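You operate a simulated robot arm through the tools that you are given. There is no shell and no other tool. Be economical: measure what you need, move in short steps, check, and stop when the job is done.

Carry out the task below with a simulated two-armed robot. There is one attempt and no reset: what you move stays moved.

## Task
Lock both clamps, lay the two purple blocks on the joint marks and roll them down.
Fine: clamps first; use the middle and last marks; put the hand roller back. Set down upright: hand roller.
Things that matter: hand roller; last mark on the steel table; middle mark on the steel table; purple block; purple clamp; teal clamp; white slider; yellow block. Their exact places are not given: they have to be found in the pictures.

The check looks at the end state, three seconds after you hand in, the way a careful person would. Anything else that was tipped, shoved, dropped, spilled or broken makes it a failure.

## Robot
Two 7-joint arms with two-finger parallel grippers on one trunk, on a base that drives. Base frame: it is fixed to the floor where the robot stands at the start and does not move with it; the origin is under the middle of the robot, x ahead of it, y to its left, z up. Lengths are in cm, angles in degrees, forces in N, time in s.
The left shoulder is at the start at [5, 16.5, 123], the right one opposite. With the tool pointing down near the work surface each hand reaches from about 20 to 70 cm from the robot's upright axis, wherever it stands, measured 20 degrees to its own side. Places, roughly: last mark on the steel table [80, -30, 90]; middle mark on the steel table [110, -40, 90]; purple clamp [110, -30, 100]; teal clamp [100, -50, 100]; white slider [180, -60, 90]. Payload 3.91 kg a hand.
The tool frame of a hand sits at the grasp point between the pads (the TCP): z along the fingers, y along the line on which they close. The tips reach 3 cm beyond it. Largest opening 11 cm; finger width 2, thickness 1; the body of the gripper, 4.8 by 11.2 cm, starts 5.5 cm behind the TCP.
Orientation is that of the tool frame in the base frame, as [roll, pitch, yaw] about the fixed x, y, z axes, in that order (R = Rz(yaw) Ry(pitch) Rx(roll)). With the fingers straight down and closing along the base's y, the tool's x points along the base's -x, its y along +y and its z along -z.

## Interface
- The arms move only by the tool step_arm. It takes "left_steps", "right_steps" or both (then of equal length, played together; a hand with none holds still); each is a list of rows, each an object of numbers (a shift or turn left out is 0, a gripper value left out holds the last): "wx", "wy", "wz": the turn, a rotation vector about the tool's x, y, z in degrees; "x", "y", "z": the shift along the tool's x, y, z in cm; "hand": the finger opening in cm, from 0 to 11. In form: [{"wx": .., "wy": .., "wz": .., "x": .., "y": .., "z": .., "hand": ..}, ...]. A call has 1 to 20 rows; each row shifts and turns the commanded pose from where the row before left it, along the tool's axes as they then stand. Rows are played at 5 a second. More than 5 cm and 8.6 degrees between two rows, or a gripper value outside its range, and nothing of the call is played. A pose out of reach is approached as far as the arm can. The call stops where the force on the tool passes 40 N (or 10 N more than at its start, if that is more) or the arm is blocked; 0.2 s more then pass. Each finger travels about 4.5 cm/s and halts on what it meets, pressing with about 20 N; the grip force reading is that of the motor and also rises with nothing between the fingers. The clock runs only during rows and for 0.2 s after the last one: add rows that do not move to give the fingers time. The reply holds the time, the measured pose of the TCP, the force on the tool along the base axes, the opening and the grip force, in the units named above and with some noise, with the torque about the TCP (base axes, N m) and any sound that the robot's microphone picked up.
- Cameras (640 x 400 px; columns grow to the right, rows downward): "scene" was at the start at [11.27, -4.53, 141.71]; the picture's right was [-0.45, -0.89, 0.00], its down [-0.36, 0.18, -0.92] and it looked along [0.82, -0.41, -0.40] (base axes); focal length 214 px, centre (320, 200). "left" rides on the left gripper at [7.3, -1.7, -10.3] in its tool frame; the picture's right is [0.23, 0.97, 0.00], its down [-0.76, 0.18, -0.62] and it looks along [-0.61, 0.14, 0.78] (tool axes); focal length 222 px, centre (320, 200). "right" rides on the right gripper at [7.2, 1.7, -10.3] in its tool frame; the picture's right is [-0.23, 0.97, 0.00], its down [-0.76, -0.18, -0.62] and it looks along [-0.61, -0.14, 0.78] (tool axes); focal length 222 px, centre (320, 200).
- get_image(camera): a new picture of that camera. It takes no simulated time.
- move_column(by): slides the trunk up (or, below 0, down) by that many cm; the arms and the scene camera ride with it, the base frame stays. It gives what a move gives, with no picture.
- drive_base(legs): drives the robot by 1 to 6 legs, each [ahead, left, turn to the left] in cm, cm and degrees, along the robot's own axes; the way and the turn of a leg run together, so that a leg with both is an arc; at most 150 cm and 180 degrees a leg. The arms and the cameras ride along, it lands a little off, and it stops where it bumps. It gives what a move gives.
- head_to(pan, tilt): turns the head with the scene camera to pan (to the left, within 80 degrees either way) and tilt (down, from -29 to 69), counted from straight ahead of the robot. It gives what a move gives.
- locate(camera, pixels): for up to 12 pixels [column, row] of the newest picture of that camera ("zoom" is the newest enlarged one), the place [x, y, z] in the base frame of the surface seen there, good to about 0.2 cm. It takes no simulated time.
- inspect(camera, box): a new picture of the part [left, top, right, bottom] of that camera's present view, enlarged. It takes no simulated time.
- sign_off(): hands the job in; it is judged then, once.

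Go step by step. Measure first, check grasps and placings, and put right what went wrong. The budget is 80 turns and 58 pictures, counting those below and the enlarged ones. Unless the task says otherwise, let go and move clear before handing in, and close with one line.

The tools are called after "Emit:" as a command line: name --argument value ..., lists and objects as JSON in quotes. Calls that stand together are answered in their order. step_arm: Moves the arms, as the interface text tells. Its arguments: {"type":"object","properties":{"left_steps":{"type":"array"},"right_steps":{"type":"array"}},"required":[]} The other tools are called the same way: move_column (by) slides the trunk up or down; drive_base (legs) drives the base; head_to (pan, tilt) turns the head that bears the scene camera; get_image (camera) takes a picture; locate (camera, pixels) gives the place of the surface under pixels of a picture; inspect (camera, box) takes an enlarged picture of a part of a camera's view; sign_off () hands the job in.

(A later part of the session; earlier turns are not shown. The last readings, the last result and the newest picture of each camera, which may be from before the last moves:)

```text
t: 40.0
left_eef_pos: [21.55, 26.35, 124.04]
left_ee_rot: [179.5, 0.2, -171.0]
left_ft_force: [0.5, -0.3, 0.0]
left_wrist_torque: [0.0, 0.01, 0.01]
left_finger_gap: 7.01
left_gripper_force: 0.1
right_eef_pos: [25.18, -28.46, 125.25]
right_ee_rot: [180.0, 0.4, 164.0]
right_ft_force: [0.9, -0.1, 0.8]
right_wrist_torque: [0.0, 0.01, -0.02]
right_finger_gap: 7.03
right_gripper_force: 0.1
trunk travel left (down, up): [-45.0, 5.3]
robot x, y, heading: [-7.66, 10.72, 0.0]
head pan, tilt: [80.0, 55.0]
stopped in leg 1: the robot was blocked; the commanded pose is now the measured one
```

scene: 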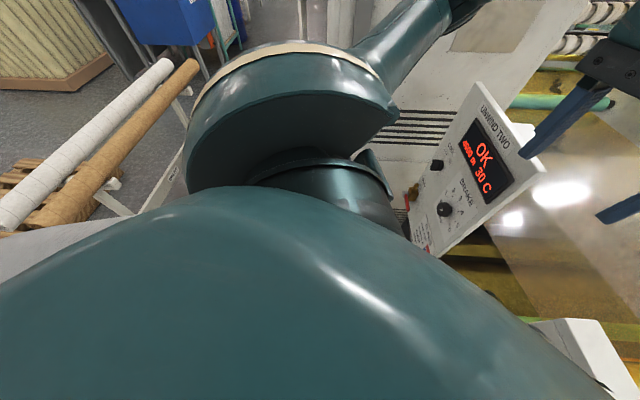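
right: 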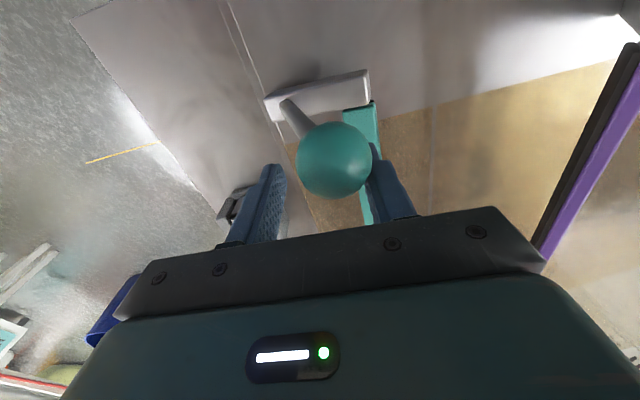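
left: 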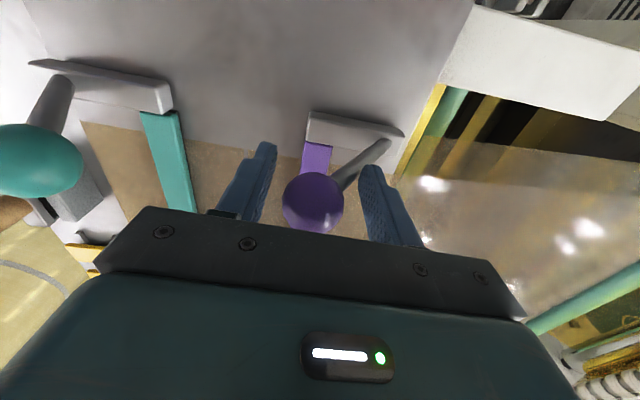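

Emit:
drive_base --legs '[[-5, 0, 0]]'

Emit:
head_to --pan 35 --tilt 35

Emit:
get_image --camera "scene"

```text
t: 40.9
left_eef_pos: [16.48, 26.72, 123.88]
left_ee_rot: [179.6, 0.3, -170.9]
left_ft_force: [0.3, 0.0, -0.1]
left_wrist_torque: [-0.03, -0.03, 0.0]
left_finger_gap: 6.99
left_gripper_force: 0.0
right_eef_pos: [20.09, -28.26, 125.36]
right_ee_rot: [-179.9, 0.4, 164.0]
right_ft_force: [-0.5, -0.1, -0.1]
right_wrist_torque: [0.02, -0.06, 0.02]
right_finger_gap: 7.01
right_gripper_force: 0.1
trunk travel left (down, up): [-45.0, 5.3]
robot x, y, heading: [-12.7, 11.01, 0.2]
head pan, tilt: [80.0, 55.0]
```

```text
t: 42.0
left_eef_pos: [16.49, 26.73, 123.94]
left_ee_rot: [179.6, 0.2, -170.9]
left_ft_force: [0.5, -0.5, -0.2]
left_wrist_torque: [-0.02, -0.01, 0.01]
left_finger_gap: 6.97
left_gripper_force: 0.0
right_eef_pos: [20.25, -28.13, 125.4]
right_ee_rot: [-179.9, 0.6, 164.0]
right_ft_force: [0.9, -0.5, 0.2]
right_wrist_torque: [-0.01, 0.01, 0.03]
right_finger_gap: 7.02
right_gripper_force: 0.0
trunk travel left (down, up): [-45.0, 5.3]
robot x, y, heading: [-12.97, 10.58, 0.1]
head pan, tilt: [35.0, 35.0]
```

```text
29 pictures are left
```

scene: 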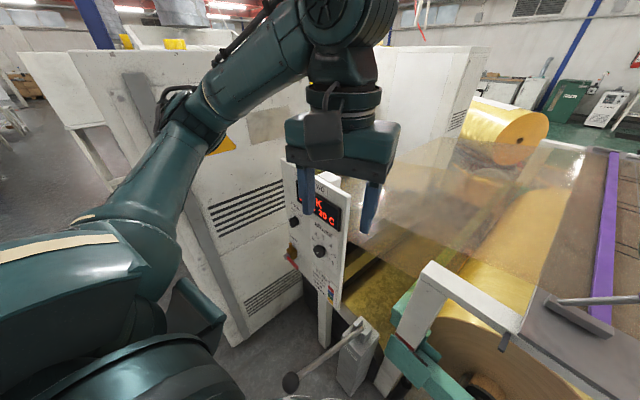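

A brake lever with a ball end at (290,383) sits ahead-left; that's likely what blocked. Backward is free. Locating it and continuing back.

Emit:
locate --camera "scene" --pixels '[[290, 383], [330, 358], [357, 345], [320, 310], [285, 165], [200, 250], [240, 330]]'

Emit:
drive_base --legs '[[-8, 0, 0]]'

```text
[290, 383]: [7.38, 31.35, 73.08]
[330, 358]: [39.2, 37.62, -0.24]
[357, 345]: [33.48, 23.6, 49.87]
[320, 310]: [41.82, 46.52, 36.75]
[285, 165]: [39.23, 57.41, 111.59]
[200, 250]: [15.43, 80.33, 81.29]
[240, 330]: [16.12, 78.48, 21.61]
```

```text
t: 43.1
left_eef_pos: [8.51, 26.78, 123.93]
left_ee_rot: [179.6, 0.2, -171.0]
left_ft_force: [0.0, 0.1, 0.1]
left_wrist_torque: [0.04, -0.03, 0.02]
left_finger_gap: 7.01
left_gripper_force: 0.0
right_eef_pos: [12.08, -28.22, 125.38]
right_ee_rot: [-179.9, 0.5, 163.9]
right_ft_force: [-0.9, 0.8, -0.5]
right_wrist_torque: [0.01, -0.07, -0.04]
right_finger_gap: 6.97
right_gripper_force: 0.0
trunk travel left (down, up): [-45.0, 5.3]
robot x, y, heading: [-20.65, 10.44, 0.2]
head pan, tilt: [35.0, 35.0]
```

Emit:
drive_base --legs '[[-10, 5, 0], [-35, 4, 0]]'

Emit:
head_to --pan -75 --tilt 35

Emit:
get_image --camera "scene"

```text
t: 46.2
left_eef_pos: [-36.6, 35.61, 123.96]
left_ee_rot: [179.5, 0.2, -170.6]
left_ft_force: [-0.3, 0.5, 0.1]
left_wrist_torque: [0.04, -0.01, 0.01]
left_finger_gap: 7.02
left_gripper_force: 0.1
right_eef_pos: [-32.72, -19.35, 125.4]
right_ee_rot: [-179.9, 0.7, 164.3]
right_ft_force: [-0.3, 0.0, 0.9]
right_wrist_torque: [0.03, -0.01, -0.01]
right_finger_gap: 7.0
right_gripper_force: 0.0
trunk travel left (down, up): [-45.0, 5.3]
robot x, y, heading: [-65.82, 19.02, 0.2]
head pan, tilt: [35.0, 35.0]
```

```text
t: 48.0
left_eef_pos: [-36.56, 35.46, 123.99]
left_ee_rot: [179.5, 0.2, -170.6]
left_ft_force: [-0.1, 0.6, 0.0]
left_wrist_torque: [0.0, 0.03, 0.0]
left_finger_gap: 7.0
left_gripper_force: 0.0
right_eef_pos: [-32.59, -19.32, 125.31]
right_ee_rot: [-179.9, 0.5, 164.3]
right_ft_force: [0.1, -0.1, 0.1]
right_wrist_torque: [0.02, 0.01, -0.01]
right_finger_gap: 6.99
right_gripper_force: 0.1
trunk travel left (down, up): [-45.0, 5.3]
robot x, y, heading: [-65.82, 19.13, 0.9]
head pan, tilt: [-75.0, 35.0]
```

```text
28 pictures are left
```

scene: 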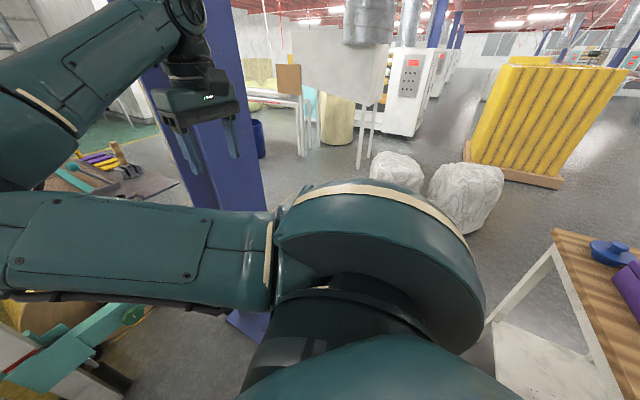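

A work bench appears behind-right (560–640, 240–400). Measuring it and the column before moving sideways.

Emit:
locate --camera "scene" --pixels '[[553, 235], [575, 260], [610, 350], [632, 395], [500, 310], [495, 340], [545, 345], [380, 175], [440, 215], [225, 130], [250, 320], [480, 215]]'

```text
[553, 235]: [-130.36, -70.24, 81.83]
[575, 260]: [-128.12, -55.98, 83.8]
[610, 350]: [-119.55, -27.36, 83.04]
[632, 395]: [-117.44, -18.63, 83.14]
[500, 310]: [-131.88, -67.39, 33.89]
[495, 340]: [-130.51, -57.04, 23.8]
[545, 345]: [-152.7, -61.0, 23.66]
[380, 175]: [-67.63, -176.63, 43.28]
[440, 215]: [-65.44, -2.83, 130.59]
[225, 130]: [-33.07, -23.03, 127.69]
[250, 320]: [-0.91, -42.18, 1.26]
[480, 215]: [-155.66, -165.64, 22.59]
```

The bench edge is at x≈-118 to -130 and bales at y≈-170; sideways at x=-66 to y=-115 is clear. Then I'll go forward past the column.

Emit:
drive_base --legs '[[0, -134, 0]]'

Emit:
head_to --pan 0 --tilt 30

Emit:
get_image --camera "scene"

```text
t: 59.9
left_eef_pos: [-34.95, -96.77, 123.93]
left_ee_rot: [179.5, 0.1, -170.1]
left_ft_force: [-0.3, -0.5, 0.1]
left_wrist_torque: [0.03, -0.02, 0.01]
left_finger_gap: 7.01
left_gripper_force: 0.2
right_eef_pos: [-30.45, -151.4, 125.28]
right_ee_rot: [-179.8, 0.5, 164.8]
right_ft_force: [0.3, 0.1, 0.2]
right_wrist_torque: [0.02, -0.02, -0.02]
right_finger_gap: 7.01
right_gripper_force: 0.1
trunk travel left (down, up): [-45.0, 5.3]
robot x, y, heading: [-64.21, -113.32, 0.6]
head pan, tilt: [-75.0, 35.0]
```

```text
t: 61.4
left_eef_pos: [-34.85, -96.68, 124.02]
left_ee_rot: [179.6, 0.2, -170.0]
left_ft_force: [0.0, -0.9, -0.6]
left_wrist_torque: [-0.01, -0.01, -0.02]
left_finger_gap: 7.03
left_gripper_force: 0.1
right_eef_pos: [-30.45, -151.62, 125.37]
right_ee_rot: [-180.0, 0.4, 164.8]
right_ft_force: [0.7, 0.2, 0.0]
right_wrist_torque: [-0.01, 0.0, -0.01]
right_finger_gap: 6.98
right_gripper_force: 0.1
trunk travel left (down, up): [-45.0, 5.3]
robot x, y, heading: [-63.99, -113.61, 1.3]
head pan, tilt: [0.0, 30.0]
```

```text
27 pictures are left
```

scene: 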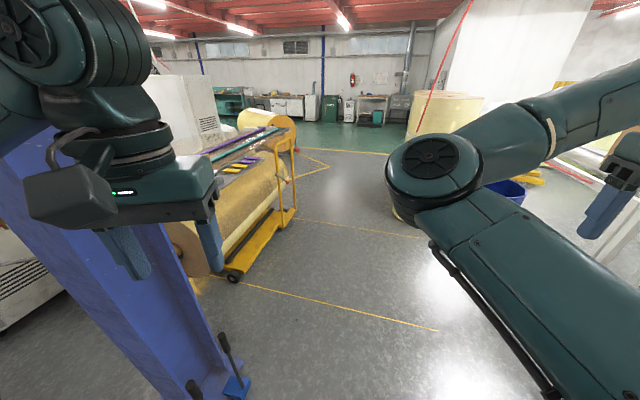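

A yellow trolley stands beside the table (240,250) and a floor lever by the column (230,370). Measuring them.

Emit:
locate --camera "scene" --pixels '[[233, 275], [248, 265], [290, 222], [296, 140], [270, 150], [225, 340], [237, 392], [200, 265], [238, 300], [280, 190], [330, 180], [190, 385]]'

Emit:
inspect --camera "scene" --box '[140, 110, 340, 300]'

```text
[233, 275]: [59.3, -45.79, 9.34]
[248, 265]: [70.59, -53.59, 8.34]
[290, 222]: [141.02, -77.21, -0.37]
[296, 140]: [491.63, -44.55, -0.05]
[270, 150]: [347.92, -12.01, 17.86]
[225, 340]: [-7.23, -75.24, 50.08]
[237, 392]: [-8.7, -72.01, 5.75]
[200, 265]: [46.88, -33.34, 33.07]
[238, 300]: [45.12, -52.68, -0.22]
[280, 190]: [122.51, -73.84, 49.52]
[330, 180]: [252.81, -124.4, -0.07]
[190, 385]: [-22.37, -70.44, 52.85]
```

```text
2.11 times, centred on (240, 205) of scene
```

zoom: 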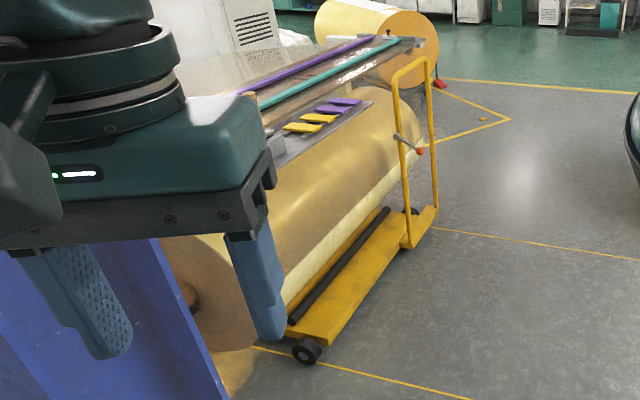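

The trolley stays within the table's footprint (edge v≈-35), so the right side is open; the floor lever at (-7,-75) needs a wider berth. I'll swing out, pass it, and turn to face the table's side.

Emit:
drive_base --legs '[[20, -20, 0], [112, 0, 0], [0, 0, 72.5]]'

Emit:
head_to --pan 0 --tilt 40

Emit:
get_image --camera "scene"

```text
t: 72.1
left_eef_pos: [61.41, -96.78, 123.88]
left_ee_rot: [179.6, 0.2, -97.5]
left_ft_force: [-0.2, -0.6, 0.1]
left_wrist_torque: [0.03, 0.0, 0.01]
left_finger_gap: 6.98
left_gripper_force: 0.0
right_eef_pos: [115.11, -108.94, 125.25]
right_ee_rot: [-179.8, 0.5, -122.7]
right_ft_force: [0.3, -0.7, 0.4]
right_wrist_torque: [0.04, 0.01, -0.02]
right_finger_gap: 6.99
right_gripper_force: 0.0
trunk travel left (down, up): [-45.0, 5.3]
robot x, y, heading: [68.16, -129.42, 73.4]
head pan, tilt: [0.0, 30.0]
```

```text
t: 72.9
left_eef_pos: [61.38, -96.77, 123.89]
left_ee_rot: [179.5, 0.2, -97.6]
left_ft_force: [0.3, -0.2, -0.2]
left_wrist_torque: [0.0, 0.0, 0.01]
left_finger_gap: 7.0
left_gripper_force: 0.1
right_eef_pos: [114.97, -109.05, 125.37]
right_ee_rot: [-179.9, 0.5, -122.7]
right_ft_force: [-0.1, 0.3, -0.1]
right_wrist_torque: [-0.03, 0.02, -0.01]
right_finger_gap: 7.01
right_gripper_force: 0.0
trunk travel left (down, up): [-45.0, 5.3]
robot x, y, heading: [68.52, -129.37, 73.6]
head pan, tilt: [0.0, 40.0]
```

```text
25 pictures are left
```

scene: 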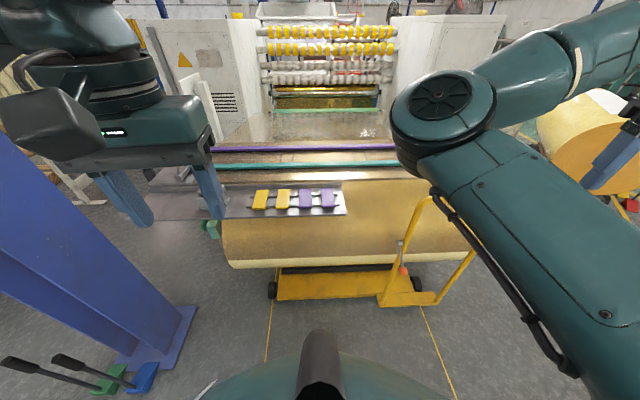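

Facing the table squarely. I'll measure the big roll's and trolley's nearest extents, and the blocks.

Emit:
locate --camera "scene" --pixels '[[330, 240], [340, 262], [330, 295], [420, 302], [400, 270], [428, 200], [260, 200], [283, 200], [305, 199], [328, 198], [346, 212], [410, 200]]'

Emit:
inspect --camera "scene" --box '[220, 140, 420, 265]'

```text
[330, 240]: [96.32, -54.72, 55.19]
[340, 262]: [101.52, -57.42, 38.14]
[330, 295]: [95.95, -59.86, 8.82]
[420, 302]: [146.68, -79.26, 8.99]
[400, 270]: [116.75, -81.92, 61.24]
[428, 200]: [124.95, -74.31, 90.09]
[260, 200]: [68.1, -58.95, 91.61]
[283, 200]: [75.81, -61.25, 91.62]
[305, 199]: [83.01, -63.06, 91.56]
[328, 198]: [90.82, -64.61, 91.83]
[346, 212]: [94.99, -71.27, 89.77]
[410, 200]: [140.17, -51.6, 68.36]
```

```text
3.20 times, centred on (320, 202) of scene
```

zoom: 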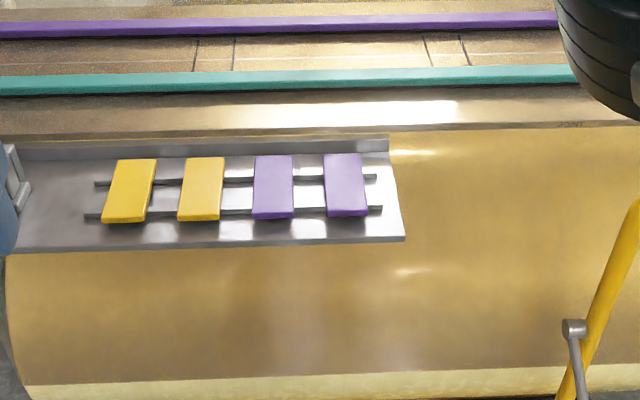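

Blocks lie across the tray rails parallel to the mark lines, so a straight grip works. I'll drive 28 cm forward and square both hands to the table.

Emit:
drive_base --legs '[[28, 0, 0]]'

Emit:
step_arm --right_steps '[{"wz": -8.15}, {"wz": -8.15}, {}]' --left_steps '[{"wz": 4.4}, {"wz": 4.4}, {}]'

Emit:
head_to --pan 0 --tilt 50

Emit:
get_image --camera "scene"

```text
t: 74.8
left_eef_pos: [69.17, -69.73, 123.94]
left_ee_rot: [179.6, 0.1, -97.6]
left_ft_force: [-0.2, 0.0, -0.1]
left_wrist_torque: [-0.02, -0.02, 0.01]
left_finger_gap: 7.02
left_gripper_force: 0.1
right_eef_pos: [122.98, -81.81, 125.31]
right_ee_rot: [-179.9, 0.3, -122.6]
right_ft_force: [0.2, -0.7, 0.2]
right_wrist_torque: [0.01, -0.04, 0.0]
right_finger_gap: 7.0
right_gripper_force: 0.0
trunk travel left (down, up): [-45.0, 5.3]
robot x, y, heading: [76.21, -102.6, 73.5]
head pan, tilt: [0.0, 40.0]
```

```text
t: 75.6
left_eef_pos: [69.23, -69.82, 123.95]
left_ee_rot: [179.6, 0.1, -106.3]
left_ft_force: [0.5, -0.9, 0.4]
left_wrist_torque: [0.01, 0.01, -0.03]
left_finger_gap: 7.02
left_gripper_force: 0.0
right_eef_pos: [123.03, -82.02, 125.23]
right_ee_rot: [-179.8, 0.5, -106.3]
right_ft_force: [0.2, -0.7, -0.7]
right_wrist_torque: [0.0, -0.01, 0.0]
right_finger_gap: 6.99
right_gripper_force: 0.1
trunk travel left (down, up): [-45.0, 5.3]
robot x, y, heading: [76.27, -102.34, 73.6]
head pan, tilt: [0.0, 40.0]
```

```text
t: 76.3
left_eef_pos: [69.22, -69.82, 124.06]
left_ee_rot: [179.6, 0.1, -106.3]
left_ft_force: [1.0, -0.4, 0.9]
left_wrist_torque: [-0.02, -0.05, 0.02]
left_finger_gap: 6.97
left_gripper_force: 0.1
right_eef_pos: [123.13, -81.94, 125.29]
right_ee_rot: [-179.8, 0.4, -106.3]
right_ft_force: [-0.6, 0.3, -0.8]
right_wrist_torque: [0.0, -0.03, 0.02]
right_finger_gap: 7.0
right_gripper_force: 0.1
trunk travel left (down, up): [-45.0, 5.3]
robot x, y, heading: [76.18, -102.6, 73.6]
head pan, tilt: [0.0, 50.0]
```

```text
23 pictures are left
```

scene: 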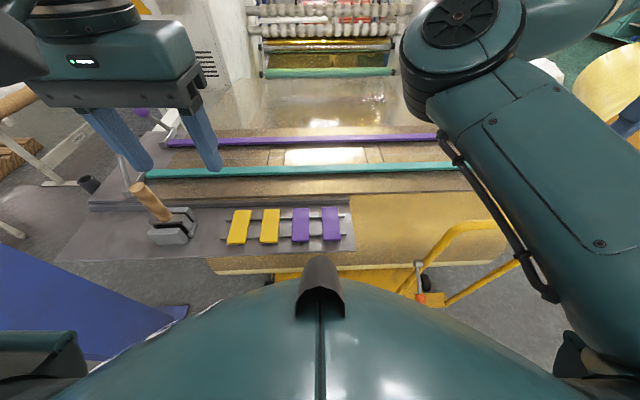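

Good view. Enlarging the blocks, marks and roller, then measuring them.

Emit:
inspect --camera "scene" --box '[215, 130, 415, 255]'

Emit:
locate --camera "zoom" --pixels '[[252, 248], [297, 248], [257, 362], [305, 360], [345, 246], [388, 244], [356, 358], [408, 352], [168, 62], [218, 60], [482, 55], [530, 53]]'

Emit:
inspect --camera "scene" --box '[110, 160, 230, 260]'

```text
3.20 times, centred on (315, 192) of scene
```

zoom: 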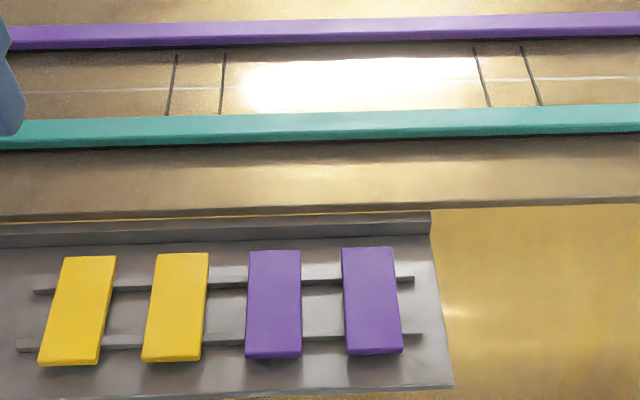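

```text
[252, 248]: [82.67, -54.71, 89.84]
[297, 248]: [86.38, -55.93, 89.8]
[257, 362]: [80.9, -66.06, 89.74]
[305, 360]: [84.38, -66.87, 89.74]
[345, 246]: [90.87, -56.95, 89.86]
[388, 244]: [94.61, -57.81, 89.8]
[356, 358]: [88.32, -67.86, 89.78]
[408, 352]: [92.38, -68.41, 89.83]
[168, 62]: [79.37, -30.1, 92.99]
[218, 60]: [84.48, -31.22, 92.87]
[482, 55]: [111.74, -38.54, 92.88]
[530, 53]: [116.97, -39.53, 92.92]
```

```text
4.00 times, centred on (170, 210) of scene
```

zoom: 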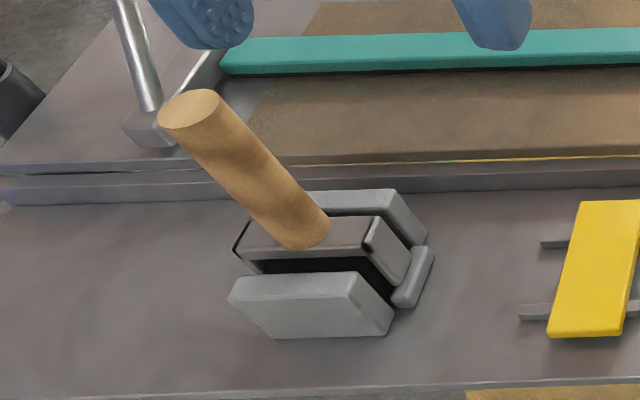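

The right arm folds its elbow toward the middle, so I'll park the right hand far out and use the left hand for all handling. Moving the left hand over the outer purple block.

Emit:
step_arm --right_steps '[{"y": -4}, {"y": -4}, {"y": -4}, {"y": -4}, {"y": -4}, {"y": -4}, {}, {}, {}, {}, {}, {}]' --left_steps '[{}, {}, {}, {}, {"x": -2.1, "y": -3.84}, {"x": -2.1, "y": -3.84}, {"x": -2.1, "y": -3.84}, {"x": -2.1, "y": -3.84}, {"x": -2.1, "y": -3.84}, {"z": 4}, {"z": 4}, {"z": 4}]'

Emit:
get_image --camera "left"

```text
t: 79.0
left_eef_pos: [90.7, -64.94, 111.89]
left_ee_rot: [179.6, 0.1, -106.3]
left_ft_force: [-0.4, 0.4, 1.1]
left_wrist_torque: [-0.01, -0.02, -0.01]
left_finger_gap: 7.01
left_gripper_force: 0.0
right_eef_pos: [145.8, -88.77, 125.23]
right_ee_rot: [-179.8, 0.4, -106.3]
right_ft_force: [-0.1, -0.1, -0.4]
right_wrist_torque: [-0.02, 0.0, -0.02]
right_finger_gap: 7.0
right_gripper_force: 0.0
trunk travel left (down, up): [-45.0, 5.3]
robot x, y, heading: [76.2, -102.24, 73.7]
head pan, tilt: [0.0, 50.0]
```

```text
20 pictures are left
```

left: 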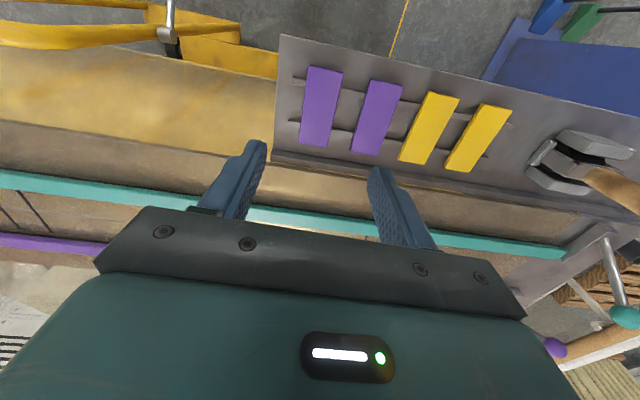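

Measuring the two purple blocks' corners and the marks visible here.

Emit:
locate --camera "left" --pixels '[[311, 70], [340, 76], [303, 142], [324, 144], [321, 108], [373, 84], [399, 89], [355, 148], [376, 152], [376, 118], [291, 110], [420, 80]]'

Emit:
inspect --camera "scene" --box '[250, 130, 410, 230]'

```text
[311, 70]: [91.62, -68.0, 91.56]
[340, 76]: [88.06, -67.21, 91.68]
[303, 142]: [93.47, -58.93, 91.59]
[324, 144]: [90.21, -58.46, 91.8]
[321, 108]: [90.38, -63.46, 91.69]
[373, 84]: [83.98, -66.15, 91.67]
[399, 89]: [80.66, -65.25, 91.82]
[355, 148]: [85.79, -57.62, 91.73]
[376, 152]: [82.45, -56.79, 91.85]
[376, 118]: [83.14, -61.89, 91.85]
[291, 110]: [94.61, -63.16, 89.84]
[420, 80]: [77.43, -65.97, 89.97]
```

```text
4.00 times, centred on (330, 180) of scene
```

zoom: 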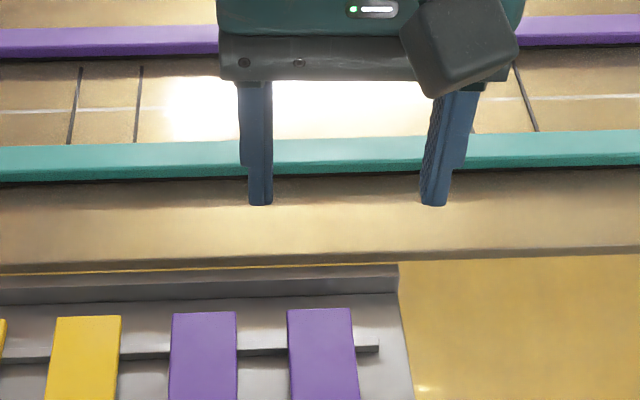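

Block centres: outer (90.8,-63.2), inner (83.2,-61.5). Now the mark lines and the bar edges near them.

Emit:
locate --camera "zoom" --pixels '[[79, 72], [69, 138], [140, 72], [136, 136], [516, 68], [537, 126], [110, 62], [105, 142], [108, 108], [110, 48], [105, 165], [560, 97]]'

```text
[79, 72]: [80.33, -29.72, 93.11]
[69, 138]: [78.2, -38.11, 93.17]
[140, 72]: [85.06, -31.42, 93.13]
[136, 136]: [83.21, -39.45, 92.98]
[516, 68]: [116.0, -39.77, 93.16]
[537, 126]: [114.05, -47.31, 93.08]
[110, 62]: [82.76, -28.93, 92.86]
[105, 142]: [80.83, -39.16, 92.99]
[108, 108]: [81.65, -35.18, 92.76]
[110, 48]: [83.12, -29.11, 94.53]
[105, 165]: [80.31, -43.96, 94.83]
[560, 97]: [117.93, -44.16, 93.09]
```

Marks: last at ≈(81.3,-35.7), middle at ≈(111.8,-44.7), both parallel to the blocks. Now I pick up the outer purple block with the left hand.

Emit:
step_arm --left_steps '[{"x": -1.9, "y": 0.4, "hand": 6}, {"z": 4}, {"z": 4}, {"z": 4}, {"z": 3}, {"z": 2.0}, {"z": 0.9}, {}]'

Emit:
get_image --camera "left"

```text
t: 80.8
left_eef_pos: [90.55, -63.06, 94.09]
left_ee_rot: [179.6, 0.1, -106.4]
left_ft_force: [0.3, 0.5, 0.2]
left_wrist_torque: [0.01, 0.02, -0.01]
left_finger_gap: 5.98
left_gripper_force: 0.1
right_eef_pos: [145.84, -88.85, 125.17]
right_ee_rot: [-179.8, 0.4, -106.3]
right_ft_force: [-0.5, 0.1, 0.7]
right_wrist_torque: [0.04, -0.02, -0.01]
right_finger_gap: 6.98
right_gripper_force: 0.0
trunk travel left (down, up): [-45.0, 5.3]
robot x, y, heading: [76.3, -102.69, 73.7]
head pan, tilt: [0.0, 50.0]
```

```text
18 pictures are left
```

left: 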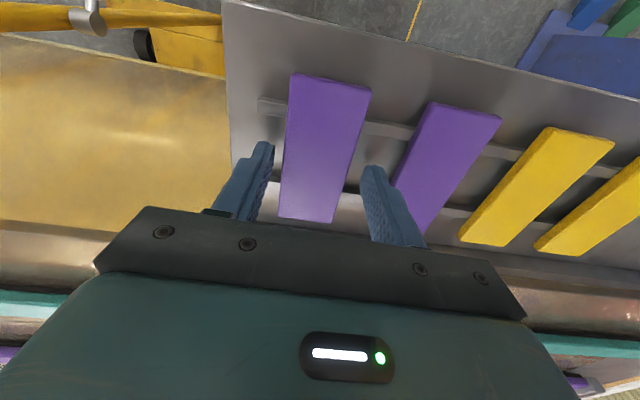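

The block sits between the fingers. Close and lift.

Emit:
step_arm --left_steps '[{"hand": 3}, {}, {}, {}, {"z": -1}, {"z": -3}, {"z": -4}, {"z": -4}, {}]'

Emit:
get_image --camera "left"

```text
t: 82.8
left_eef_pos: [90.65, -62.87, 105.9]
left_ee_rot: [179.6, 0.0, -106.3]
left_ft_force: [0.0, 0.4, 0.1]
left_wrist_torque: [0.0, 0.01, -0.01]
left_finger_gap: 4.28
left_gripper_force: 20.5
right_eef_pos: [145.87, -88.89, 125.32]
right_ee_rot: [-179.8, 0.5, -106.3]
right_ft_force: [0.3, 0.0, 0.5]
right_wrist_torque: [-0.02, -0.01, 0.0]
right_finger_gap: 7.01
right_gripper_force: 0.1
trunk travel left (down, up): [-45.0, 5.3]
robot x, y, heading: [76.15, -102.56, 73.4]
head pan, tilt: [0.0, 50.0]
```

```text
17 pictures are left
```

left: 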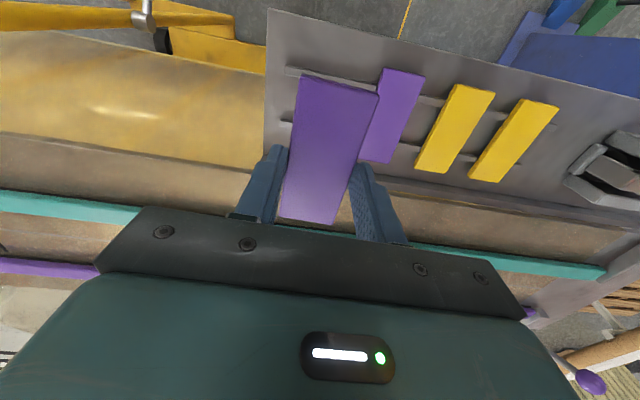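

Held firmly at 4.3 cm. I'll carry it toward the middle mark and see whether it's within reach.

Emit:
step_arm --left_steps '[{"x": -3.88, "y": -2.5}, {"x": -3.88, "y": -2.5}, {"x": -3.88, "y": -2.5}, {"x": -3.88, "y": -2.5}, {"x": -3.88, "y": -2.5}, {"x": -3.88, "y": -2.5}, {}]'

```text
t: 84.3
left_eef_pos: [101.35, -51.61, 105.84]
left_ee_rot: [179.6, 0.1, -106.2]
left_ft_force: [1.0, 0.7, 0.4]
left_wrist_torque: [0.04, -0.02, -0.03]
left_finger_gap: 4.27
left_gripper_force: 19.9
left hand out of reach, approached as far as the arm can: row 4, 5, 6
right_eef_pos: [145.83, -88.8, 125.3]
right_ee_rot: [-179.8, 0.4, -106.3]
right_ft_force: [0.7, 0.4, -0.1]
right_wrist_torque: [0.0, 0.0, -0.02]
right_finger_gap: 6.98
right_gripper_force: 0.0
trunk travel left (down, up): [-45.0, 5.3]
robot x, y, heading: [76.53, -102.62, 73.7]
head pan, tilt: [0.0, 50.0]
```

The arm runs out at (101,-52). I'll back off the command, shift the base 20 cm to the right and 4 cm forward, and continue.

Emit:
step_arm --left_steps '[{"x": 3.88, "y": 2.5}, {"x": 3.88, "y": 2.5}, {"x": 3.88, "y": 2.5}, {}]'

Emit:
drive_base --legs '[[0, -20, 0], [4, 0, 0]]'

```text
t: 85.3
left_eef_pos: [91.03, -60.75, 105.81]
left_ee_rot: [179.5, 0.0, -106.3]
left_ft_force: [0.0, 0.2, -0.7]
left_wrist_torque: [-0.02, 0.01, 0.01]
left_finger_gap: 4.28
left_gripper_force: 20.0
right_eef_pos: [145.87, -88.64, 125.29]
right_ee_rot: [-179.7, 0.5, -106.2]
right_ft_force: [0.6, 0.4, -0.8]
right_wrist_torque: [0.01, -0.01, 0.0]
right_finger_gap: 7.0
right_gripper_force: 0.0
trunk travel left (down, up): [-45.0, 5.3]
robot x, y, heading: [76.61, -102.58, 73.7]
head pan, tilt: [0.0, 50.0]
```

```text
t: 88.2
left_eef_pos: [111.5, -62.74, 105.72]
left_ee_rot: [179.6, 0.0, -106.4]
left_ft_force: [-0.1, -0.1, 0.2]
left_wrist_torque: [-0.07, 0.01, 0.01]
left_finger_gap: 4.28
left_gripper_force: 20.0
right_eef_pos: [166.34, -90.83, 125.26]
right_ee_rot: [-179.8, 0.4, -106.5]
right_ft_force: [-0.4, 0.8, -0.8]
right_wrist_torque: [-0.03, 0.02, -0.03]
right_finger_gap: 7.0
right_gripper_force: 0.1
trunk travel left (down, up): [-45.0, 5.3]
robot x, y, heading: [96.81, -104.55, 73.7]
head pan, tilt: [0.0, 50.0]
```

Base shifted cleanly. Now move the block over the middle mark.

Emit:
step_arm --left_steps '[{"x": -3.46, "y": 0.94}, {"x": -3.46, "y": 0.94}, {"x": -3.46, "y": 0.94}, {"x": -3.46, "y": 0.94}, {"x": -3.46, "y": 0.94}, {}, {}]'

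Emit:
inspect --camera "scene" --box '[220, 110, 420, 235]'

```text
t: 89.8
left_eef_pos: [111.64, -44.78, 105.89]
left_ee_rot: [179.6, 0.1, -106.5]
left_ft_force: [0.1, 0.1, -0.2]
left_wrist_torque: [0.01, 0.03, -0.01]
left_finger_gap: 4.27
left_gripper_force: 20.2
right_eef_pos: [166.33, -90.88, 125.28]
right_ee_rot: [-179.8, 0.4, -106.4]
right_ft_force: [-0.2, 0.0, -0.2]
right_wrist_torque: [-0.02, 0.02, -0.05]
right_finger_gap: 7.0
right_gripper_force: 0.2
trunk travel left (down, up): [-45.0, 5.3]
robot x, y, heading: [96.9, -104.65, 73.6]
head pan, tilt: [0.0, 50.0]
```

```text
3.20 times, centred on (320, 172) of scene
```

zoom: 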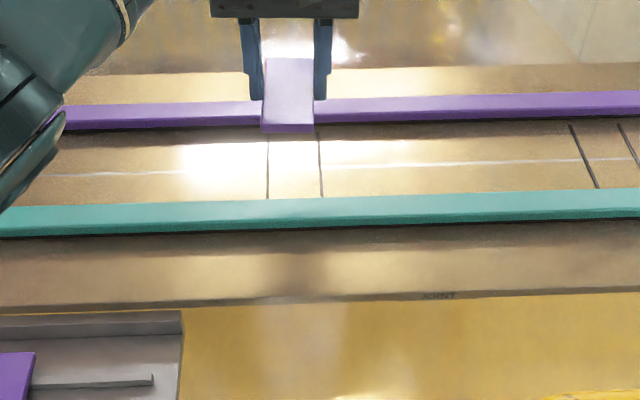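

On target laterally. I'll refine the mark centre with the now-visible lines.

Emit:
locate --camera "zoom" --pixels '[[268, 150], [268, 192], [318, 145], [322, 192], [295, 170], [296, 136], [296, 196], [296, 212], [350, 165], [230, 168]]'

```text
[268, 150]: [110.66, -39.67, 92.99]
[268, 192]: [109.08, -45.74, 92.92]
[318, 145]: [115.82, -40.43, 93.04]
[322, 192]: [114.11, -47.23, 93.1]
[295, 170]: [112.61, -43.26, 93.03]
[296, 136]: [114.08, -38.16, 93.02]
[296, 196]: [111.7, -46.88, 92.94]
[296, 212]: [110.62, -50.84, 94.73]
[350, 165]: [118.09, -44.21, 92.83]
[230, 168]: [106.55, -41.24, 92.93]
```

The lines show the table axis is at -14.3°, not -16.4°, so I'll turn the hand 2.1° and correct to the mark centre (112.4,-43.4). Then lower close to the web.

Emit:
step_arm --left_steps '[{"wz": -2.1}, {"x": -1.53, "y": -0.4}, {"z": 3}, {"z": 3}, {"z": 2.2}, {}, {}]'

Emit:
inspect --camera "scene" --box '[250, 120, 390, 208]'

```text
t: 91.4
left_eef_pos: [112.08, -44.07, 97.65]
left_ee_rot: [179.6, 0.3, -104.4]
left_ft_force: [1.8, 4.8, 10.7]
left_wrist_torque: [-0.35, 0.12, -0.02]
left_finger_gap: 4.29
left_gripper_force: 20.0
left hand out of reach, approached as far as the arm can: row 2, 5
right_eef_pos: [166.3, -90.93, 125.35]
right_ee_rot: [-179.8, 0.5, -106.5]
right_ft_force: [-0.2, 0.1, -0.8]
right_wrist_torque: [0.0, 0.01, 0.02]
right_finger_gap: 7.0
right_gripper_force: 0.0
trunk travel left (down, up): [-45.0, 5.3]
robot x, y, heading: [96.46, -104.56, 73.5]
head pan, tilt: [0.0, 50.0]
```

```text
4.55 times, centred on (320, 164) of scene
```

zoom: 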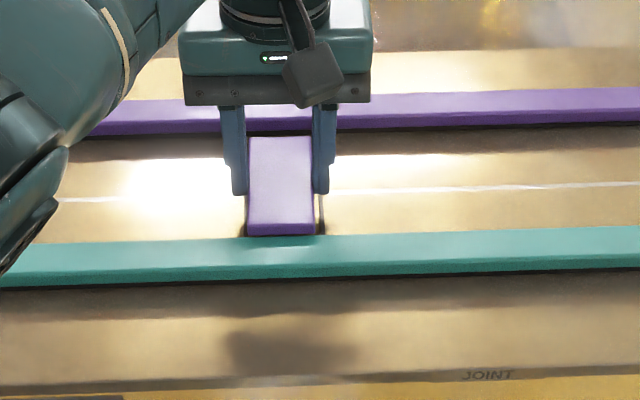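

The arm fell 0.8 cm short and the block's near end touches the teal bar (10 N). I'll lift, move the base 3 cm forward, and re-aim.

Emit:
step_arm --left_steps '[{"z": -2.5}, {"z": -1}, {}]'

Emit:
drive_base --legs '[[3, 0, 0]]'

```text
t: 92.2
left_eef_pos: [111.96, -44.04, 101.0]
left_ee_rot: [179.6, 0.1, -104.4]
left_ft_force: [0.2, -0.7, -1.1]
left_wrist_torque: [0.01, 0.01, -0.01]
left_finger_gap: 4.27
left_gripper_force: 20.1
right_eef_pos: [166.32, -91.08, 125.28]
right_ee_rot: [-179.8, 0.4, -106.5]
right_ft_force: [0.6, 0.2, -0.2]
right_wrist_torque: [0.02, -0.01, -0.01]
right_finger_gap: 7.0
right_gripper_force: 0.1
trunk travel left (down, up): [-45.0, 5.3]
robot x, y, heading: [96.43, -104.48, 73.3]
head pan, tilt: [0.0, 50.0]
```

```text
t: 93.0
left_eef_pos: [112.83, -41.18, 100.97]
left_ee_rot: [179.7, 0.1, -104.4]
left_ft_force: [0.2, -0.3, -0.1]
left_wrist_torque: [-0.04, 0.0, 0.01]
left_finger_gap: 4.28
left_gripper_force: 20.3
right_eef_pos: [167.21, -88.03, 125.31]
right_ee_rot: [-179.8, 0.4, -106.5]
right_ft_force: [-0.2, 0.6, 0.4]
right_wrist_torque: [-0.05, -0.01, 0.03]
right_finger_gap: 6.98
right_gripper_force: 0.0
trunk travel left (down, up): [-45.0, 5.3]
robot x, y, heading: [97.45, -101.21, 73.3]
head pan, tilt: [0.0, 50.0]
```

Emit:
step_arm --left_steps '[{"x": 2.26, "y": -0.13}, {"z": 2}, {"z": 1.2}, {"z": 0.5}, {}]'

Emit:
inspect --camera "scene" --box '[250, 120, 390, 208]'

Emit:
locate --camera "zoom" --pixels '[[249, 140], [311, 140], [280, 225], [249, 232], [313, 232], [280, 142], [280, 185]]'

```text
t: 94.2
left_eef_pos: [112.43, -43.47, 97.3]
left_ee_rot: [179.6, 0.1, -104.4]
left_ft_force: [0.7, -1.0, -0.1]
left_wrist_torque: [-0.01, -0.01, -0.01]
left_finger_gap: 4.27
left_gripper_force: 19.8
right_eef_pos: [167.09, -88.16, 125.25]
right_ee_rot: [-179.8, 0.4, -106.5]
right_ft_force: [0.1, 0.0, -0.6]
right_wrist_torque: [-0.03, -0.03, -0.01]
right_finger_gap: 7.02
right_gripper_force: 0.1
trunk travel left (down, up): [-45.0, 5.3]
robot x, y, heading: [97.44, -101.67, 73.4]
head pan, tilt: [0.0, 50.0]
```

```text
4.55 times, centred on (320, 164) of scene
```

zoom: 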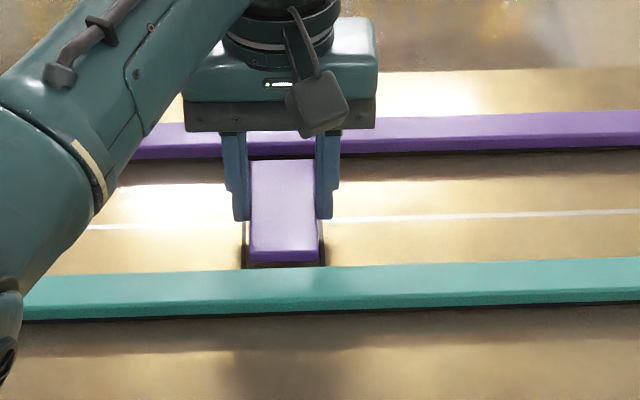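

```text
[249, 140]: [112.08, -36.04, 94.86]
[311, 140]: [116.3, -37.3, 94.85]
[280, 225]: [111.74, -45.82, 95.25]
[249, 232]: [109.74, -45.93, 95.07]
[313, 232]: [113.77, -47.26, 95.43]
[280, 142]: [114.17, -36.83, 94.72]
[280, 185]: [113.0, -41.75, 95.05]
```

The block is between the bars and lines, about 1 cm above the web. Lowering in small steps.

Emit:
step_arm --left_steps '[{"z": 0.3}, {"z": 0.3}, {"z": 0.2}, {}]'

```text
t: 95.2
left_eef_pos: [112.37, -43.34, 96.49]
left_ee_rot: [179.6, 0.0, -104.4]
left_ft_force: [-0.1, -0.4, -1.2]
left_wrist_torque: [0.0, 0.0, 0.0]
left_finger_gap: 4.3
left_gripper_force: 20.1
right_eef_pos: [167.12, -88.08, 125.34]
right_ee_rot: [-179.7, 0.4, -106.5]
right_ft_force: [-0.2, -0.2, 0.3]
right_wrist_torque: [0.01, -0.01, 0.01]
right_finger_gap: 7.0
right_gripper_force: 0.1
trunk travel left (down, up): [-45.0, 5.3]
robot x, y, heading: [97.53, -101.62, 73.2]
head pan, tilt: [0.0, 50.0]
```

Emit:
step_arm --left_steps '[{"z": 0.2}, {"z": 0.15}, {}]'

```text
t: 96.0
left_eef_pos: [112.37, -43.39, 96.15]
left_ee_rot: [179.6, 0.2, -104.3]
left_ft_force: [0.1, 0.4, 3.8]
left_wrist_torque: [0.2, -0.07, 0.04]
left_finger_gap: 4.29
left_gripper_force: 20.3
right_eef_pos: [167.11, -88.06, 125.22]
right_ee_rot: [-179.7, 0.6, -106.4]
right_ft_force: [0.0, 0.3, -0.5]
right_wrist_torque: [-0.03, -0.03, -0.01]
right_finger_gap: 6.97
right_gripper_force: 0.1
trunk travel left (down, up): [-45.0, 5.3]
robot x, y, heading: [97.54, -101.69, 73.3]
head pan, tilt: [0.0, 50.0]
```

Contact at 3.8 N. Release gently, lift, and check.

Emit:
step_arm --left_steps '[{"hand": 5}, {"hand": 6}, {}, {"z": -2}, {"z": -4}, {"z": -4}, {"x": 3}]'

Emit:
inspect --camera "scene" --box '[230, 120, 390, 220]'

Emit:
locate --camera "zoom" --pixels '[[320, 160], [290, 180], [346, 180], [290, 230], [350, 230], [320, 235]]'

```text
t: 97.7
left_eef_pos: [111.58, -46.35, 106.07]
left_ee_rot: [179.7, 0.0, -104.4]
left_ft_force: [-0.4, 0.0, -0.2]
left_wrist_torque: [0.01, -0.03, 0.01]
left_finger_gap: 6.02
left_gripper_force: 0.0
right_eef_pos: [166.95, -88.13, 125.24]
right_ee_rot: [-179.7, 0.5, -106.5]
right_ft_force: [0.6, 0.4, -0.4]
right_wrist_torque: [0.03, -0.05, 0.0]
right_finger_gap: 7.01
right_gripper_force: 0.0
trunk travel left (down, up): [-45.0, 5.3]
robot x, y, heading: [97.9, -101.7, 73.3]
head pan, tilt: [0.0, 50.0]
```

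```text
4.00 times, centred on (310, 170) of scene
```

zoom: 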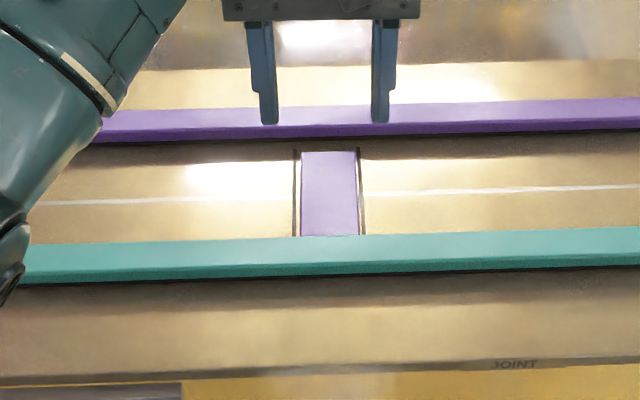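

```text
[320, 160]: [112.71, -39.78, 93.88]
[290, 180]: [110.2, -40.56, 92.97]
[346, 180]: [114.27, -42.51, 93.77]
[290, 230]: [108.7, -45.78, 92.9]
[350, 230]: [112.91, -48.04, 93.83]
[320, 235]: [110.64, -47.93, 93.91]
```

Block one lies neatly between the middle mark's lines (300–358, 150–237). Next the inner purple block at (83.2,-61.5).

Emit:
step_arm --left_steps '[{"x": 2.7, "y": 2.98}, {"x": 2.7, "y": 2.98}, {"x": 2.7, "y": 2.98}, {"x": 2.7, "y": 2.98}, {"x": 2.7, "y": 2.98}, {"x": 2.7, "y": 2.98}, {"x": 2.7, "y": 2.98}, {"x": 2.7, "y": 2.94}, {"z": 4}, {"z": 4}, {}]'

Emit:
get_image --camera "left"

```text
t: 100.0
left_eef_pos: [83.24, -61.32, 98.01]
left_ee_rot: [179.6, 0.2, -104.4]
left_ft_force: [0.4, 0.6, -0.7]
left_wrist_torque: [0.0, 0.02, 0.04]
left_finger_gap: 5.98
left_gripper_force: 0.0
right_eef_pos: [167.14, -88.06, 125.16]
right_ee_rot: [-179.8, 0.4, -106.5]
right_ft_force: [0.1, -0.7, 0.0]
right_wrist_torque: [-0.01, 0.04, 0.02]
right_finger_gap: 7.01
right_gripper_force: 0.0
trunk travel left (down, up): [-45.0, 5.3]
robot x, y, heading: [97.67, -101.9, 73.5]
head pan, tilt: [0.0, 50.0]
```

```text
12 pictures are left
```

left: 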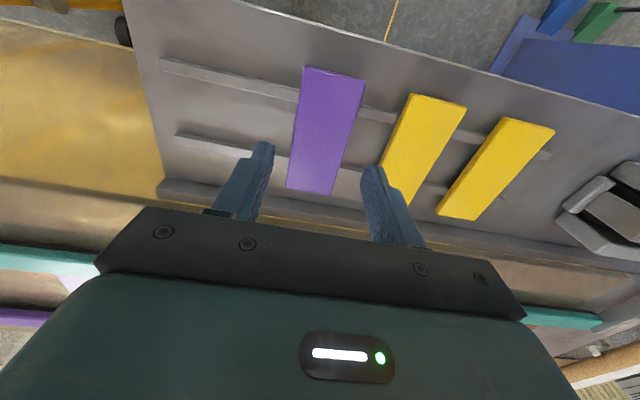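

Aligned. Down, grip, lift and carry to the last mark.

Emit:
step_arm --left_steps '[{"z": 2.5}, {"z": 1.4}, {"hand": 3}, {}, {}, {"z": -1}, {"z": -4}, {"z": -4}, {"x": -4.125, "y": 1.34}, {"x": -4.125, "y": 1.34}, {"x": -4.125, "y": 1.34}, {"x": -4.125, "y": 1.34}, {"x": -4.125, "y": 1.34}, {"x": -4.125, "y": 1.36}, {}, {}]'

Emit:
inspect --camera "scene" --box '[130, 110, 350, 248]'

```text
t: 103.5
left_eef_pos: [81.61, -35.42, 103.42]
left_ee_rot: [179.6, 0.2, -104.4]
left_ft_force: [-0.8, 0.5, -0.9]
left_wrist_torque: [-0.02, 0.02, 0.0]
left_finger_gap: 4.27
left_gripper_force: 20.0
right_eef_pos: [167.2, -88.18, 125.29]
right_ee_rot: [-179.9, 0.4, -106.5]
right_ft_force: [0.5, 0.0, -0.1]
right_wrist_torque: [-0.01, -0.01, 0.03]
right_finger_gap: 7.0
right_gripper_force: 0.0
trunk travel left (down, up): [-45.0, 5.3]
robot x, y, heading: [97.44, -101.72, 73.6]
head pan, tilt: [0.0, 50.0]
```

```text
2.90 times, centred on (240, 179) of scene
```

zoom: 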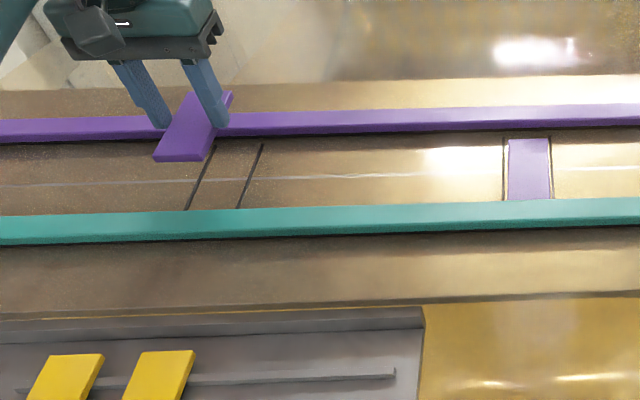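

Refining the last mark's centre with its lines visible now.

Emit:
locate --camera "zoom" --pixels '[[209, 156], [187, 206], [262, 147], [239, 205], [224, 180], [240, 137], [215, 205], [215, 222]]'

```text
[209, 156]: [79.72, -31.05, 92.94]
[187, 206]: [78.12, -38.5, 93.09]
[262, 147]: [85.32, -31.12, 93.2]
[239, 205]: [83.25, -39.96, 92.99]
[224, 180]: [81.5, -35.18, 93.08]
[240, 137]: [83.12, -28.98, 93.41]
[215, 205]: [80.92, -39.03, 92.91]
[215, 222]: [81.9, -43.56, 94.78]
```

Already centred. Lowering to just above contact.

Emit:
step_arm --left_steps '[{"z": 3}, {"z": 2.5}, {"z": 1}, {"z": 0.4}, {"z": 0.2}, {}]'

```text
t: 104.8
left_eef_pos: [81.58, -35.39, 96.48]
left_ee_rot: [179.6, 0.1, -104.5]
left_ft_force: [-0.1, 0.4, 5.7]
left_wrist_torque: [-0.21, 0.07, -0.05]
left_finger_gap: 4.31
left_gripper_force: 19.8
right_eef_pos: [167.16, -88.25, 125.23]
right_ee_rot: [-179.7, 0.5, -106.5]
right_ft_force: [-0.1, 0.1, -0.4]
right_wrist_torque: [0.01, 0.03, 0.03]
right_finger_gap: 7.04
right_gripper_force: 0.0
trunk travel left (down, up): [-45.0, 5.3]
robot x, y, heading: [97.42, -101.76, 73.2]
head pan, tilt: [0.0, 50.0]
```

Contact at 5.7 N slightly earlier than before; checking that neither end sits on a bar.

Emit:
inspect --camera "scene" --box '[150, 130, 270, 205]'

Emit:
locate --camera "zoom" --pixels '[[268, 120], [240, 150], [215, 180], [262, 180], [205, 200], [250, 200], [228, 210]]'

```text
5.33 times, centred on (210, 168) of scene
```

zoom: 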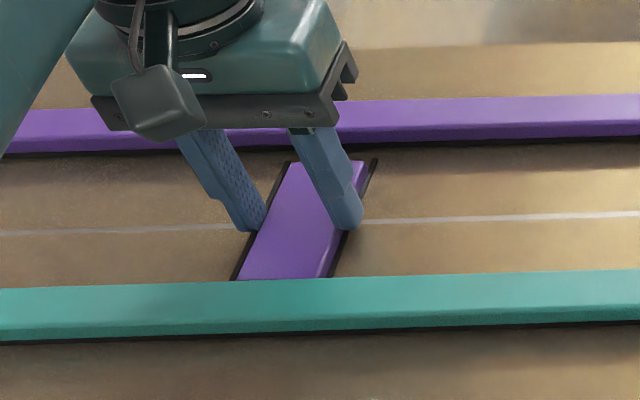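

```text
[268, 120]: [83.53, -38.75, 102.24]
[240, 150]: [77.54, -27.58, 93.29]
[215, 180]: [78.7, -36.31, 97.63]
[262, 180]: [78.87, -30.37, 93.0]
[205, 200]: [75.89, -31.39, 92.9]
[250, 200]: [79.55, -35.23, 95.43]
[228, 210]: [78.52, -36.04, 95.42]
```

The block sits between the lines and clear of both bars. Release, lift, and check.

Emit:
step_arm --left_steps '[{"z": 0.1}, {"hand": 5}, {"hand": 6}, {}, {"z": -2}, {"z": -4}, {"z": -4}, {"z": -4, "x": 2}]'

Emit:
inspect --camera "scene" --box '[70, 120, 350, 270]'

Emit:
locate --camera "zoom" --pixels '[[320, 135], [305, 160], [335, 112], [560, 130], [575, 120], [40, 195], [75, 215], [80, 250], [60, 270], [100, 240], [40, 240], [110, 265]]'

```text
t: 106.7
left_eef_pos: [81.1, -37.57, 110.43]
left_ee_rot: [179.6, 0.0, -104.4]
left_ft_force: [-0.4, -0.3, 0.1]
left_wrist_torque: [0.03, 0.0, 0.01]
left_finger_gap: 6.02
left_gripper_force: 0.2
right_eef_pos: [167.01, -88.21, 125.3]
right_ee_rot: [-179.8, 0.5, -106.5]
right_ft_force: [-0.3, -0.4, 0.0]
right_wrist_torque: [0.02, -0.04, 0.0]
right_finger_gap: 7.02
right_gripper_force: 0.0
trunk travel left (down, up): [-45.0, 5.3]
robot x, y, heading: [97.41, -101.68, 73.5]
head pan, tilt: [0.0, 50.0]
```

```text
2.29 times, centred on (210, 195) of scene
```

zoom: 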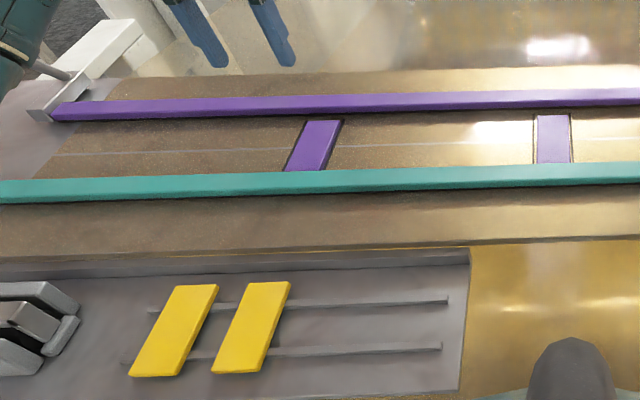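

```text
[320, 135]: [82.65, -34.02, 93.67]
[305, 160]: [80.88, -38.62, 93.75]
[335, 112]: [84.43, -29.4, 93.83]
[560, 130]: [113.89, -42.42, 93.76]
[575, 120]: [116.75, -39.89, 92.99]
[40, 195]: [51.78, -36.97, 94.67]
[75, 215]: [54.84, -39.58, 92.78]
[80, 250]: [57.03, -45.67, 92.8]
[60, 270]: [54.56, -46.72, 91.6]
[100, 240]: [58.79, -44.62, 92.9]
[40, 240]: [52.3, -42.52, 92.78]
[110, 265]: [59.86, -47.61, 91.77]
```

Both blocks are placed properly. Now the hand roller: bring the left hand above its handle for a close look.

Emit:
step_arm --left_steps '[{"z": -4, "hand": 7}, {"z": -4}, {"x": 2.79, "y": 3.04}, {"x": 2.79, "y": 3.04}, {"x": 2.79, "y": 3.04}, {"x": 2.79, "y": 3.04}, {"x": 2.79, "y": 3.04}, {"x": 2.79, "y": 3.04}, {"x": 2.79, "y": 3.04}, {"x": 2.79, "y": 3.04}, {}]'

Emit:
get_image --camera "left"

```text
t: 109.0
left_eef_pos: [52.91, -52.59, 118.46]
left_ee_rot: [179.5, 0.2, -104.3]
left_ft_force: [-0.2, -0.2, -0.1]
left_wrist_torque: [0.0, 0.0, -0.01]
left_finger_gap: 7.0
left_gripper_force: 0.1
left hand out of reach, approached as far as the arm can: row 10
right_eef_pos: [167.22, -88.3, 125.13]
right_ee_rot: [-179.9, 0.5, -106.5]
right_ft_force: [0.3, 0.2, 0.2]
right_wrist_torque: [0.06, -0.02, 0.0]
right_finger_gap: 6.98
right_gripper_force: 0.2
trunk travel left (down, up): [-45.0, 5.3]
robot x, y, heading: [97.65, -101.65, 73.4]
head pan, tilt: [0.0, 50.0]
```

```text
8 pictures are left
```

left: 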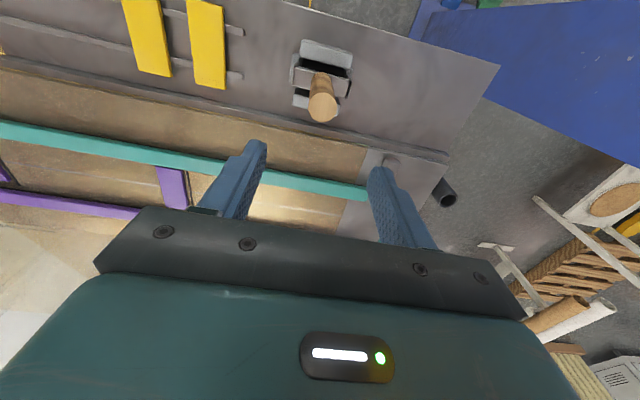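

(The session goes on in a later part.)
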